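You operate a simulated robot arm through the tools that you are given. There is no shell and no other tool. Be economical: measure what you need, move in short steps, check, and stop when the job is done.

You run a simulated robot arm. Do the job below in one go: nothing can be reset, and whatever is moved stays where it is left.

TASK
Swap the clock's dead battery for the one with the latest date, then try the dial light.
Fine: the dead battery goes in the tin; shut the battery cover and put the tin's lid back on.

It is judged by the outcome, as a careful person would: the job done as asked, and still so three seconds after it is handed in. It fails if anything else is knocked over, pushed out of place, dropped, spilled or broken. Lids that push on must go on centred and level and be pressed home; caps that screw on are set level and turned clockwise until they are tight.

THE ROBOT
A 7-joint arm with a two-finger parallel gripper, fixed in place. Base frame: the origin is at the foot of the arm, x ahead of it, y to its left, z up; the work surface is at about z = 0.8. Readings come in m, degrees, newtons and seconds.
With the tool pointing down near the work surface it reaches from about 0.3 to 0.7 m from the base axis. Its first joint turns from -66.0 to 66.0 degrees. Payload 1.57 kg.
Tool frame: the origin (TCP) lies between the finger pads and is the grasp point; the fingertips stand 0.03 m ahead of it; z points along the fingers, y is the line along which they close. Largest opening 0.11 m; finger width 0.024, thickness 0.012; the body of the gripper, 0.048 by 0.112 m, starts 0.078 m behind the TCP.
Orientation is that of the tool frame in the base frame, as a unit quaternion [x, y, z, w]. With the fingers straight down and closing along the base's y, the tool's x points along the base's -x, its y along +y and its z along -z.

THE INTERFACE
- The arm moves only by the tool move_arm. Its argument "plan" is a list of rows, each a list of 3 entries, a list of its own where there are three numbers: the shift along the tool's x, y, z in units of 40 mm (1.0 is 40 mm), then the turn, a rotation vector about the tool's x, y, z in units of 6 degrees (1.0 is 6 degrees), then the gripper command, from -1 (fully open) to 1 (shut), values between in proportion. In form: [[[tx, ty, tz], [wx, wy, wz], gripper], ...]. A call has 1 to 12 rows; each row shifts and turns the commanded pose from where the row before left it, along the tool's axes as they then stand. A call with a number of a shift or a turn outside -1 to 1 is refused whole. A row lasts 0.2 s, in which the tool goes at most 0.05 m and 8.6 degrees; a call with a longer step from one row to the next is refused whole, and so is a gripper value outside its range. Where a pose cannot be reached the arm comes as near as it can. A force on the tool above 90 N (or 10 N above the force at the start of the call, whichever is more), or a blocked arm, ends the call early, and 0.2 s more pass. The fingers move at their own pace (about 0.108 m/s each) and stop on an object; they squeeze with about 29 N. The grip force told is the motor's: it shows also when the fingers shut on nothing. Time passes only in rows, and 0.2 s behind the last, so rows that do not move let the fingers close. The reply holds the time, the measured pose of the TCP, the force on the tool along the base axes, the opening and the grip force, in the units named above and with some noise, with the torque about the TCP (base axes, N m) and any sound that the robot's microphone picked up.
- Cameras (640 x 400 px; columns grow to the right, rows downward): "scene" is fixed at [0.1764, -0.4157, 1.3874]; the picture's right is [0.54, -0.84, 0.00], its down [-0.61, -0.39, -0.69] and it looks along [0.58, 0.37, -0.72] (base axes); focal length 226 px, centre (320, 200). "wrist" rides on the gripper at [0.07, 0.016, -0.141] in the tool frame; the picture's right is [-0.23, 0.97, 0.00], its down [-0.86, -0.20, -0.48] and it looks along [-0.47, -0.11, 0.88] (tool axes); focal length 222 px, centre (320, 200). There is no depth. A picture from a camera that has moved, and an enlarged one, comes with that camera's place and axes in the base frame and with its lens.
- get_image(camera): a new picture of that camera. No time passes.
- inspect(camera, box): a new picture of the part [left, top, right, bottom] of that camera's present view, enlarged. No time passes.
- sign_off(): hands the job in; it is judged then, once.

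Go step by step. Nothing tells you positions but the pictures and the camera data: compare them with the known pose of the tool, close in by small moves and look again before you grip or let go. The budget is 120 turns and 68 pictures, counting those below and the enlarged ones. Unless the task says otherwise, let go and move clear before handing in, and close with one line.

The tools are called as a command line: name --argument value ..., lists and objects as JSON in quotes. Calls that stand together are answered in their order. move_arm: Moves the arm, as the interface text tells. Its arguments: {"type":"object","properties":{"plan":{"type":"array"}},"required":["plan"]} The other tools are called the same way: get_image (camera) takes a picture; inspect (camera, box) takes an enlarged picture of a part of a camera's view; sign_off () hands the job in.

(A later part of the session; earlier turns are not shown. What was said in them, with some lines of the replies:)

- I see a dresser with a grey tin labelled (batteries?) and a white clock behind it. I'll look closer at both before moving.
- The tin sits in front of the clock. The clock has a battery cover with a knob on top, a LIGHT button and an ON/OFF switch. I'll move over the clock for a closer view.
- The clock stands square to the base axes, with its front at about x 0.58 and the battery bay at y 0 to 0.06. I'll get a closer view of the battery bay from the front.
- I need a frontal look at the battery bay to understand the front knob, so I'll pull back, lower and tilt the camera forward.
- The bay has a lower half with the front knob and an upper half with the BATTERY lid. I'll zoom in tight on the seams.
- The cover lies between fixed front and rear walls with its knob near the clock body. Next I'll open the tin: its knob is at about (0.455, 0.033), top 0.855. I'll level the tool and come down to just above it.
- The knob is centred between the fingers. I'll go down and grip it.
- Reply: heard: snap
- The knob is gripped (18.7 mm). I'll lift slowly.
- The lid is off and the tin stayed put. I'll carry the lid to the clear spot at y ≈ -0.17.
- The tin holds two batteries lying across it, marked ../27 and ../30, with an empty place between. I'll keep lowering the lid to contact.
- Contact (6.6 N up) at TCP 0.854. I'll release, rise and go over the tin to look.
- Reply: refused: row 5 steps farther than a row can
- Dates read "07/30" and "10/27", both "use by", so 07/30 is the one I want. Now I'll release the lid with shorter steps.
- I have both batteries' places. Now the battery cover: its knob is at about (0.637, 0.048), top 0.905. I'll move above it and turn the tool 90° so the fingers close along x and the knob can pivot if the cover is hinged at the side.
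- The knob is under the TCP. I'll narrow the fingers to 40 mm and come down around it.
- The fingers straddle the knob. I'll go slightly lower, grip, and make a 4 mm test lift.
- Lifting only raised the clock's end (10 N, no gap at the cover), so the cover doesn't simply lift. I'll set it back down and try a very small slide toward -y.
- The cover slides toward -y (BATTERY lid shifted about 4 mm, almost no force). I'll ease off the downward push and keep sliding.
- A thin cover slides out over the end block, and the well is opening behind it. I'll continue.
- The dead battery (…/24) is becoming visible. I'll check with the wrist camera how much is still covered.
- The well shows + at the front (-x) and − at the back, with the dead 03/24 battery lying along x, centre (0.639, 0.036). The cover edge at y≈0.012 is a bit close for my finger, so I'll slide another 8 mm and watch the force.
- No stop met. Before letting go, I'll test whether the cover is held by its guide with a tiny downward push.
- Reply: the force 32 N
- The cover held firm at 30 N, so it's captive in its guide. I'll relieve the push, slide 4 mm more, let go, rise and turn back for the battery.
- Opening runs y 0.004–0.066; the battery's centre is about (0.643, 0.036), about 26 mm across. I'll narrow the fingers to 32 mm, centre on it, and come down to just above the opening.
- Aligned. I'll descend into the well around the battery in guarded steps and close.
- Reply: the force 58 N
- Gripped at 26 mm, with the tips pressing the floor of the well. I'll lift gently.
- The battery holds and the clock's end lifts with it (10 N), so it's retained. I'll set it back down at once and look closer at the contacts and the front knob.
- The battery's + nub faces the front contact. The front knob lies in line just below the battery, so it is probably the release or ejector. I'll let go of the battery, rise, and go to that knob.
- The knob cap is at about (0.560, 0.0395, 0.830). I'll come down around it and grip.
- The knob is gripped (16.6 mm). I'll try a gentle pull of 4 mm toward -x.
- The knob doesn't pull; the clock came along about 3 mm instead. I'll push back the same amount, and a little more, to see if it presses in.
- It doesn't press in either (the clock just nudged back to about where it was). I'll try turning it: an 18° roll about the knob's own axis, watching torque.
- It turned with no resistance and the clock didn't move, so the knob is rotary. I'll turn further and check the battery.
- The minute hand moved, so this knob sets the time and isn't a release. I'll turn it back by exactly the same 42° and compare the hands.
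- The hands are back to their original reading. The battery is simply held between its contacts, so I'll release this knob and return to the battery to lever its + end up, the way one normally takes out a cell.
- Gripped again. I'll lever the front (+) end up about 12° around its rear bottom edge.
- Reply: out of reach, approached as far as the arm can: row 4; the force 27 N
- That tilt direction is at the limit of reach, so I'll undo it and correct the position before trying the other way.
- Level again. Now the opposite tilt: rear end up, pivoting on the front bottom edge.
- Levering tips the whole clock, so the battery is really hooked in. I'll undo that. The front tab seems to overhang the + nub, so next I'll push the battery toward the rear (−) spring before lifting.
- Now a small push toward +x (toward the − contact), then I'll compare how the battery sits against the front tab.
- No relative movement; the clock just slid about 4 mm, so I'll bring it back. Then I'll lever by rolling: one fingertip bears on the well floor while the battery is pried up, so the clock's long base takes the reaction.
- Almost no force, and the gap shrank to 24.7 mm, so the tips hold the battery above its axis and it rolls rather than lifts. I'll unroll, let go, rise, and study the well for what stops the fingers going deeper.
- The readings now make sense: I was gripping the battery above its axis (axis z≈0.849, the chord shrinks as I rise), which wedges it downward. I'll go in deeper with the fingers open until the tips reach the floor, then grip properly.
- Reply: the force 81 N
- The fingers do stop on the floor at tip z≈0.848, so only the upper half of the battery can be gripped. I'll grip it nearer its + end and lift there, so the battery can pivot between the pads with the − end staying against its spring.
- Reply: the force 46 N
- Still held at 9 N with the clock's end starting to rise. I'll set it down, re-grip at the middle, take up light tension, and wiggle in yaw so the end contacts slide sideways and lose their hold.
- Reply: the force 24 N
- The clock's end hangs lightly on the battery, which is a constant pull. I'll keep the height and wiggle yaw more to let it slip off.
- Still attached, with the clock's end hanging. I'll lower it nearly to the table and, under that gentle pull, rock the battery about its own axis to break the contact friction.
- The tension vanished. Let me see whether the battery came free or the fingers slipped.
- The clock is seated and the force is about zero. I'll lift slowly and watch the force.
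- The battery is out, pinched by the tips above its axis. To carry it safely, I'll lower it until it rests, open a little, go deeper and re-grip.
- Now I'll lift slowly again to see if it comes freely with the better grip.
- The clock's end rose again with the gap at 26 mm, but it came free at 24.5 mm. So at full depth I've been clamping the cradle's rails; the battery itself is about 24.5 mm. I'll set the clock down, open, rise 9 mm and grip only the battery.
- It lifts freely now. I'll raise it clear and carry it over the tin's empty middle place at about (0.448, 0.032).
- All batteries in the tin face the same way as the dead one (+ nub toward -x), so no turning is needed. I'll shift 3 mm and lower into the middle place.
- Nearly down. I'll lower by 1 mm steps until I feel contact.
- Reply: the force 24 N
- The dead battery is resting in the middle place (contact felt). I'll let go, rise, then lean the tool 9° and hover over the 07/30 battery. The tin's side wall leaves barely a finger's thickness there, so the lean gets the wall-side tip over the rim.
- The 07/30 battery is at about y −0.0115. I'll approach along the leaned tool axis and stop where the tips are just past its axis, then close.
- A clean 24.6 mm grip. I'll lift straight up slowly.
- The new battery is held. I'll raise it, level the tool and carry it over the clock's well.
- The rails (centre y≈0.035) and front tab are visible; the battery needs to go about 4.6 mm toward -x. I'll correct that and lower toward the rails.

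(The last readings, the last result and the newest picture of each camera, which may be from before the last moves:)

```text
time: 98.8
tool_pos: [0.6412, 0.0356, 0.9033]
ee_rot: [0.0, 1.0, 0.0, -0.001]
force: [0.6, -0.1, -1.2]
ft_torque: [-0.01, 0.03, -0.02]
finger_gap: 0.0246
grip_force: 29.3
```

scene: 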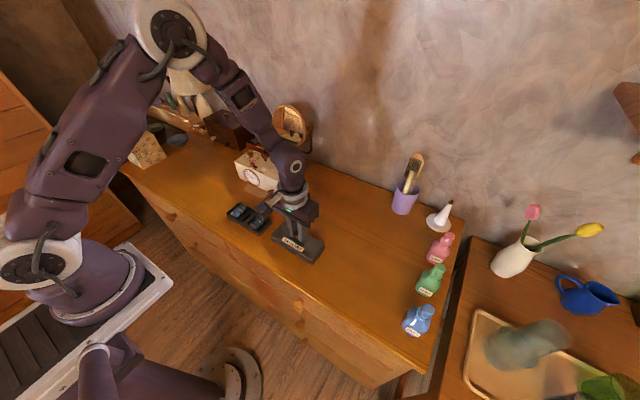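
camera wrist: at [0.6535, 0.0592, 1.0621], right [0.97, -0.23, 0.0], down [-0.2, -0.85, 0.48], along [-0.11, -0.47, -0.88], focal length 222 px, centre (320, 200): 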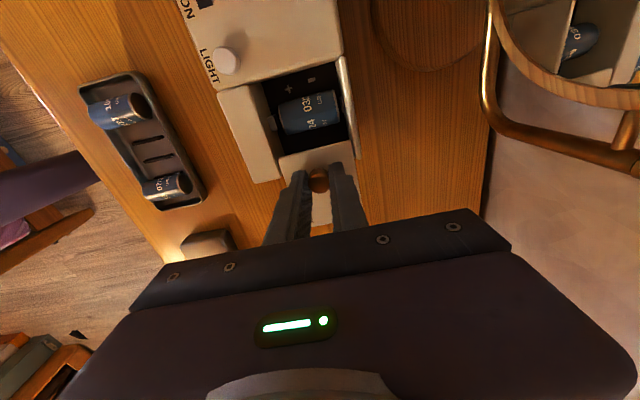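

move_arm --plan '[[[0, 0, 0.07], [0, 0, 0], 1], [[0, 0, 0.07], [0, 0, 0], 1], [[0, 0, 0], [0, 0, 0], 1]]'

move_arm --plan '[[[0, 0, 0.05], [0, 0, 0], 1], [[0, 0, 0], [0, 0, 0], 1]]'

```text
time: 99.6
tool_pos: [0.6418, 0.0357, 0.8973]
ee_rot: [0.0, 1.0, 0.0, 0.001]
force: [0.3, 0.9, -0.9]
ft_torque: [-0.03, -0.01, 0.0]
finger_gap: 0.0245
grip_force: 29.5
```

```text
time: 100.2
tool_pos: [0.641, 0.0353, 0.8956]
ee_rot: [-0.001, 1.0, 0.0, 0.0]
force: [1.0, -0.2, -0.6]
ft_torque: [0.0, -0.05, -0.01]
finger_gap: 0.0243
grip_force: 29.1
```

move_arm --plan '[[[0, 0, 0.04], [0, 0, 0], 1], [[0, 0, 0], [0, 0, 0], 1]]'

move_arm --plan '[[[0, 0, 0.04], [0, 0, 0], 1], [[0, 0, 0], [0, 0, 0], 1]]'

```text
time: 100.8
tool_pos: [0.6409, 0.0367, 0.895]
ee_rot: [0.0, 1.0, 0.001, 0.0]
force: [0.4, 0.1, -0.8]
ft_torque: [0.04, 0.0, 0.0]
finger_gap: 0.0246
grip_force: 29.2
```

```text
time: 101.4
tool_pos: [0.642, 0.0353, 0.8932]
ee_rot: [0.0, 1.0, -0.001, 0.001]
force: [-0.8, -4.7, 7.8]
ft_torque: [-0.09, 0.03, 0.01]
finger_gap: 0.0247
grip_force: 29.8
```

Contact at exactly the expected seat height with a balanced torque. I'll release, rise and look.

move_arm --plan '[[[0, 0, 0], [0, 0, 0], 0.44], [[0, 0, 0], [0, 0, 0], 0.44], [[0, 0, -0.5], [0, 0, 0], 0.44], [[0, 0, -0.9], [0, 0, 0], 0.44], [[0, 0, -0.9], [0, 0, 0], 0.3], [[0, 0, 0], [0, 0, 0], 0.3]]'

inspect --camera "wrist" --box '[250, 90, 390, 190]'

```text
time: 102.8
tool_pos: [0.6404, 0.036, 0.9854]
ee_rot: [-0.001, 1.0, 0.0, 0.0]
force: [-0.1, -0.1, 0.2]
ft_torque: [0.01, 0.0, -0.01]
finger_gap: 0.0385
grip_force: 0.1
```

```text
4.00 times, centred on (320, 140) of wrist
camera zoom: at [0.5721, 0.0517, 1.1266], right [0.23, 0.97, 0.0], down [0.85, -0.2, 0.48], along [0.47, -0.11, -0.88], focal length 888 px, centre (320, 440)
```

zoom: 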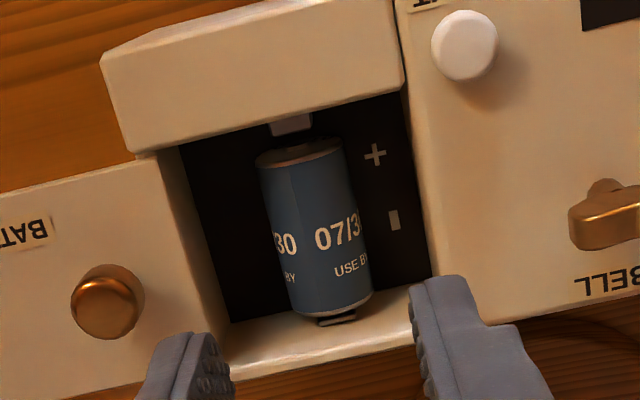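

The 07/30 battery is seated just like the old one, + toward the front tab. Now I'll grip the cover's knob, at about (0.637, −0.021), and slide it shut.

move_arm --plan '[[[0.085, -0.72, 0], [0, 0, 0], 0.3], [[0, -0.71, 0], [0, 0, 0], 0.3], [[0, 0, 0.7], [0, 0, 0], 0.3], [[0, 0, 0.6], [0, 0, 0], 0.3], [[0, 0, 0.3], [0, 0, 0], 0.3], [[0, 0, 0], [0, 0, 0], 1], [[0, 0, 0], [0, 0, 0], 1], [[0, 0, 0], [0, 0, 0], 1]]'

```text
time: 104.6
tool_pos: [0.6385, -0.0205, 0.9211]
ee_rot: [0.0, 1.0, 0.0, 0.001]
force: [0.2, 0.6, 1.6]
ft_torque: [-0.03, -0.08, -0.01]
finger_gap: 0.0168
grip_force: 28.8
```

move_arm --plan '[[[0, 0.3, 0], [0, 0, 0], 1], [[0, 0.4, 0], [0, 0, 0], 1], [[0, 0.4, 0], [0, 0, 0], 1], [[0, 0.3, 0], [0, 0, 0], 1], [[0, 0, 0], [0, 0, 0], 1]]'

move_arm --plan '[[[0, 0.1, 0], [0, 0, 0], 1], [[0, 0.1, 0], [0, 0, 0], 1], [[0, 0, 0], [0, 0, 0], 1]]'

```text
time: 105.8
tool_pos: [0.638, 0.0359, 0.9205]
ee_rot: [0.0, 1.0, 0.0, 0.0]
force: [0.3, -0.3, -0.6]
ft_torque: [0.0, 0.05, 0.0]
finger_gap: 0.0167
grip_force: 29.0
```

```text
time: 106.6
tool_pos: [0.6373, 0.0417, 0.9206]
ee_rot: [-0.001, 1.0, 0.001, 0.0]
force: [-1.3, -0.7, -0.9]
ft_torque: [-0.02, 0.09, 0.01]
finger_gap: 0.0168
grip_force: 28.8
```

move_arm --plan '[[[0, 0.05, 0], [0, 0, 0], 1], [[0, 0.03, 0], [0, 0, 0], 1], [[0, 0, 0], [0, 0, 0], 1]]'

move_arm --plan '[[[0, 0.03, 0], [0, 0, 0], 1], [[0, 0.02, 0], [0, 0, 0], 1], [[0, 0, 0], [0, 0, 0], 1]]'

```text
time: 107.4
tool_pos: [0.6382, 0.0466, 0.9215]
ee_rot: [0.0, 1.0, 0.0, 0.0]
force: [1.7, -3.9, -0.5]
ft_torque: [-0.1, 0.08, -0.01]
finger_gap: 0.0168
grip_force: 29.0
```

```text
time: 108.2
tool_pos: [0.6382, 0.0488, 0.9208]
ee_rot: [0.0, 1.0, -0.001, 0.0]
force: [0.2, -4.2, 0.4]
ft_torque: [-0.02, -0.05, -0.04]
finger_gap: 0.0167
grip_force: 29.3
```

The cover has met its stop (Fy −4 N at the original knob position). I'll release, rise, shut the fingers and go above the LIGHT button at (0.599, 0.082).

move_arm --plan '[[[0, -0.03, 0], [0, 0, 0], 1], [[0, 0, 0], [0, 0, 0], 0.4], [[0, 0, 0], [0, 0, 0], 0.4], [[0, 0, -0.6], [0, 0, 0], 0.4], [[0, 0, -0.6], [0, 0, 0], 1], [[0.5, 0.43, 0], [0, 0, 0], 1], [[0.48, 0.43, 0], [0, 0, 0], 1], [[0, 0, 0.5], [0, 0, 0], 1], [[0, 0, 0.3], [0, 0, 0], 1], [[0, 0, 0], [0, 0, 0], 1]]'

```text
time: 110.4
tool_pos: [0.5991, 0.082, 0.9363]
ee_rot: [0.0, 1.0, 0.001, -0.001]
force: [0.3, 0.5, -0.3]
ft_torque: [-0.02, 0.02, 0.0]
finger_gap: 0.0
grip_force: 21.1
```

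move_arm --plan '[[[0, 0, 0.08], [0, 0, 0], 1], [[0, 0, 0.06], [0, 0, 0], 1], [[0, 0, 0], [0, 0, 0], 1]]'

move_arm --plan '[[[0, 0, 0.05], [0, 0, 0], 1], [[0, 0, 0], [0, 0, 0], 1]]'

```text
time: 111.2
tool_pos: [0.5986, 0.0809, 0.9305]
ee_rot: [0.0, 1.0, 0.0, 0.0]
force: [0.5, 0.7, -0.1]
ft_torque: [0.02, 0.01, 0.01]
finger_gap: 0.0004
grip_force: 21.4
```

```text
time: 111.8
tool_pos: [0.5988, 0.0821, 0.9294]
ee_rot: [0.0, 1.0, 0.0, -0.001]
force: [0.2, -0.3, 0.0]
ft_torque: [0.01, 0.03, 0.02]
finger_gap: 0.0
grip_force: 21.2
```

move_arm --plan '[[[0, 0, 0.05], [0, 0, 0], 1], [[0, 0, 0], [0, 0, 0], 1]]'

move_arm --plan '[[[0, 0, 0.05], [0, 0, 0], 1], [[0, 0, 0], [0, 0, 0], 1]]'

move_arm --plan '[[[0, 0, 0.04], [0, 0, 0], 1], [[0, 0, 0], [0, 0, 0], 1]]'

```text
time: 112.4
tool_pos: [0.598, 0.0807, 0.9259]
ee_rot: [0.001, 1.0, 0.0, 0.0]
force: [-0.4, -0.7, 0.1]
ft_torque: [-0.04, 0.02, 0.03]
finger_gap: 0.0002
grip_force: 21.2
```

```text
time: 113.0
tool_pos: [0.5996, 0.0807, 0.9246]
ee_rot: [0.001, 1.0, 0.0, 0.0]
force: [-1.0, -0.9, 0.1]
ft_torque: [-0.01, 0.01, -0.02]
finger_gap: 0.0002
grip_force: 21.3
```

```text
time: 113.6
tool_pos: [0.5996, 0.0822, 0.9229]
ee_rot: [0.0, 1.0, 0.001, -0.001]
force: [1.1, 0.1, 1.4]
ft_torque: [0.02, -0.04, 0.01]
finger_gap: 0.0001
grip_force: 20.8
heard: click
```

A click: the button is being pressed. I'll check the dial while holding it.

inspect --camera "scene" --box '[225, 140, 305, 205]'

```text
6.15 times, centred on (265, 172) of scene
camera zoom: at [0.1764, -0.4157, 1.3874], right [0.54, -0.84, 0.0], down [-0.61, -0.39, -0.69], along [0.58, 0.37, -0.72], focal length 1393 px, centre (658, 369)
```

zoom: 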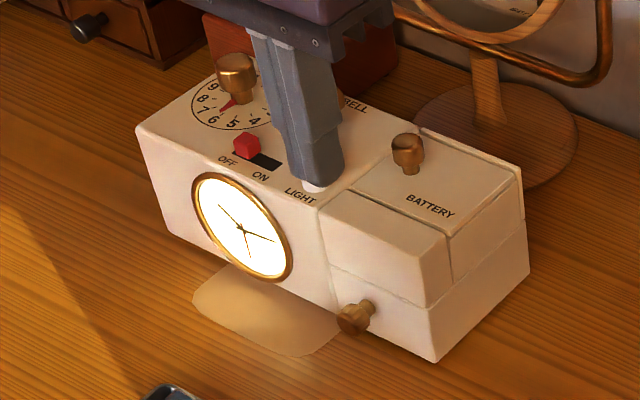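

The dial is lit and the cover is flush. I'll let the button up and go fetch the tin's lid.

move_arm --plan '[[[0, 0, -0.6], [0, 0, 0], 1], [[0, 0, -1], [0, 0, 0], 1], [[0.5, -0.85, 0], [0, 0, 0], 0.27], [[0.55, -0.85, 0], [0, 0, 0], 0.27], [[0.55, -0.85, 0], [0, 0, 0], 0.27], [[0.55, -0.9, 0], [0, 0, 0], 0.27], [[0.5, -0.9, 0], [0, 0, 0], 0.27], [[0.5, -0.95, 0], [0, 0, 0], 0.27], [[0.5, -0.92, 0], [0, 0, 0], 0.27], [[0, 0, 0], [0, 0, 0], 0.27]]'

```text
time: 115.8
tool_pos: [0.4537, -0.1678, 0.9871]
ee_rot: [0.0, 1.0, 0.0, 0.0]
force: [-0.1, -0.4, -0.7]
ft_torque: [0.01, 0.02, 0.02]
finger_gap: 0.0401
grip_force: 0.0
```

move_arm --plan '[[[0, 0.03, 1], [0, 0, 0], 0.27], [[0, 0, 1], [0, 0, 0], 0.27], [[0, 0, 0.8], [0, 0, 0], 0.27], [[0, 0, 0.45], [0, 0, 0], 0.27], [[0, 0, 0], [0, 0, 0], 0.27], [[0, 0, 0], [0, 0, 0], 1], [[0, 0, 0], [0, 0, 0], 1], [[0, 0, 0], [0, 0, 0], 1]]'

```text
time: 117.6
tool_pos: [0.452, -0.167, 0.857]
ee_rot: [0.0, 1.0, 0.0, 0.0]
force: [0.3, 0.0, 0.1]
ft_torque: [-0.01, 0.0, -0.01]
finger_gap: 0.0186
grip_force: 28.4
```

The lid's knob is gripped. I'll carry the lid back over the tin and check alignment while hovering.

move_arm --plan '[[[0, 0, -0.5], [0, 0, 0], 1], [[0, 0, -0.8], [0, 0, 0], 1], [[0, 0, -0.8], [0, 0, 0], 1], [[0, 0.8, 0], [0, 0, 0], 1], [[0, 0.8, 0], [0, 0, 0], 1], [[0, 0.85, 0], [0, 0, 0], 1], [[0, 0.85, 0], [0, 0, 0], 1], [[0, 0.85, 0], [0, 0, 0], 1], [[-0.02, 0.86, 0], [0, 0, 0], 1], [[0, 0, 0.6], [0, 0, 0], 1], [[0, 0, 0.4], [0, 0, 0], 1], [[0, 0, 0], [0, 0, 0], 1]]'

inspect --camera "scene" --box '[210, 180, 290, 240]'

```text
time: 120.2
tool_pos: [0.4532, 0.0347, 0.9012]
ee_rot: [0.0, 1.0, 0.0, -0.001]
force: [-0.1, -0.2, -1.4]
ft_torque: [-0.01, 0.0, 0.0]
finger_gap: 0.0188
grip_force: 28.8
```

```text
6.67 times, centred on (250, 210) of scene
camera zoom: at [0.1764, -0.4157, 1.3874], right [0.54, -0.84, 0.0], down [-0.61, -0.39, -0.69], along [0.58, 0.37, -0.72], focal length 1509 px, centre (787, 133)
```

zoom: 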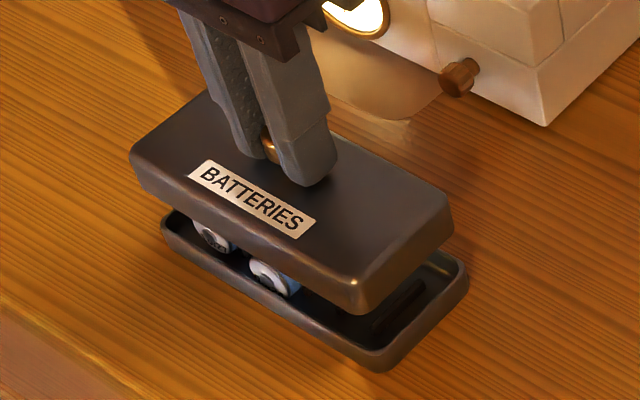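

The tin hasn't moved, and the dial light is still on. Compared with the picture taken when I lifted the lid, the lid sits about 2–3 mm too far toward +y, so I'll correct that and lower.

move_arm --plan '[[[0, -0.06, 0], [0, 0, 0], 1], [[0, 0, 0.25], [0, 0, 0], 1], [[0, 0, 0.2], [0, 0, 0], 1], [[0, 0, 0], [0, 0, 0], 1]]'

move_arm --plan '[[[0, 0, 0.06], [0, 0, 0], 1], [[0, 0, 0.05], [0, 0, 0], 1], [[0, 0, 0], [0, 0, 0], 1]]'

```text
time: 121.2
tool_pos: [0.4529, 0.0327, 0.883]
ee_rot: [0.0, 1.0, 0.0, 0.0]
force: [-0.1, -0.4, -0.7]
ft_torque: [0.0, 0.0, -0.01]
finger_gap: 0.0187
grip_force: 28.4
```

```text
time: 122.0
tool_pos: [0.4532, 0.0312, 0.8776]
ee_rot: [0.0, 1.0, -0.001, 0.0]
force: [-0.6, 0.4, -0.2]
ft_torque: [0.0, 0.01, -0.01]
finger_gap: 0.0185
grip_force: 29.3
```

move_arm --plan '[[[0, 0, 0.04], [0, 0, 0], 1], [[0, 0, 0], [0, 0, 0], 1]]'

move_arm --plan '[[[0, 0, 0.04], [0, 0, 0], 1], [[0, 0, 0], [0, 0, 0], 1]]'

```text
time: 122.6
tool_pos: [0.4532, 0.033, 0.8775]
ee_rot: [0.0, 1.0, 0.0, 0.0]
force: [0.3, -0.7, -0.7]
ft_torque: [-0.05, -0.01, 0.03]
finger_gap: 0.0187
grip_force: 28.9
```

```text
time: 123.2
tool_pos: [0.4525, 0.0321, 0.8751]
ee_rot: [0.0, 1.0, 0.0, 0.0]
force: [-0.3, 0.2, -1.1]
ft_torque: [0.01, 0.02, -0.06]
finger_gap: 0.0188
grip_force: 28.5
```

move_arm --plan '[[[0, 0, 0.03], [0, 0, 0], 1], [[0, 0, 0], [0, 0, 0], 1]]'

move_arm --plan '[[[0, 0, 0.03], [0, 0, 0], 1], [[0, 0, 0], [0, 0, 0], 1]]'

```text
time: 123.8
tool_pos: [0.4536, 0.0324, 0.8741]
ee_rot: [0.0, 1.0, -0.001, 0.0]
force: [-5.2, 6.7, 16.4]
ft_torque: [0.17, 0.2, 0.0]
finger_gap: 0.0186
grip_force: 29.3
heard: snap
```

```text
time: 124.4
tool_pos: [0.4532, 0.0328, 0.8745]
ee_rot: [-0.001, 1.0, 0.0, 0.0]
force: [-6.2, 12.0, 38.1]
ft_torque: [0.29, 0.07, 0.0]
finger_gap: 0.0188
grip_force: 29.0
```

Snap: the lid is on, level, pressed with 38 N. I'll ease off, release, move clear and take the last look.

move_arm --plan '[[[0, 0, -0.04], [0, 0, 0], 1], [[0, 0, 0], [0, 0, 0], 0.2], [[0, 0, 0], [0, 0, 0], 0.2], [[0, 0, -0.6], [0, 0, 0], 0.2], [[0, 0, -1], [0, 0, 0], 0.2], [[0, 0, -1], [0, 0, 0], 0.2], [[0, 0, -1], [0, 0, 0], 0.2], [[0, 1, 0], [0, 0, 0], 0.2], [[0, 1, 0], [0, 0, 0], 0.2], [[0, 1, 0], [0, 0, 0], 0.2], [[0, 0, 0], [0, 0, 0], 0.2]]'

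inspect --camera "scene" --box '[205, 135, 325, 240]'

```text
time: 126.8
tool_pos: [0.4536, 0.1517, 1.0197]
ee_rot: [0.0, 1.0, 0.0, 0.0]
force: [0.3, -0.7, 0.4]
ft_torque: [0.01, 0.01, 0.0]
finger_gap: 0.0442
grip_force: 0.1
```

```text
3.81 times, centred on (265, 188) of scene
camera zoom: at [0.1764, -0.4157, 1.3874], right [0.54, -0.84, 0.0], down [-0.61, -0.39, -0.69], along [0.58, 0.37, -0.72], focal length 862 px, centre (530, 248)
```

zoom: 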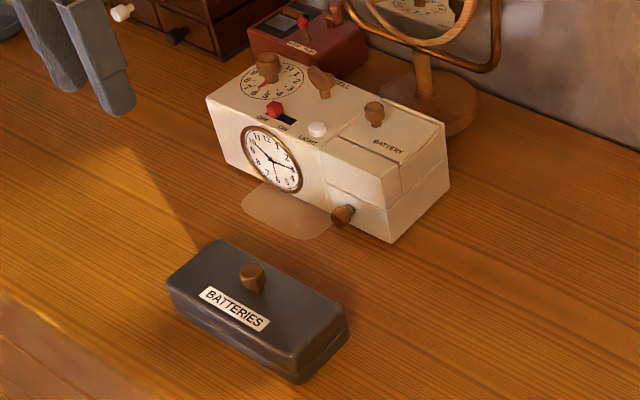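

The lid is seated, the cover is flush, the clock stands where it was, and the dial light has gone out by itself after working. The arm is clear, so I'm handing in.

sign_off

```text
The job is handed in.
```

The clock now runs on the 07/30 battery, the latest date of the two in the tin. The dead 03/24 one is in the tin with its lid snapped on, the battery cover is shut, and the dial lit when I pressed LIGHT. While working out how the battery was held, I turned the time-setting knob and turned it back, so the clock's time may need a check. The clock was also tipped and shifted a few millimetres a few times, but it ended up where it started.
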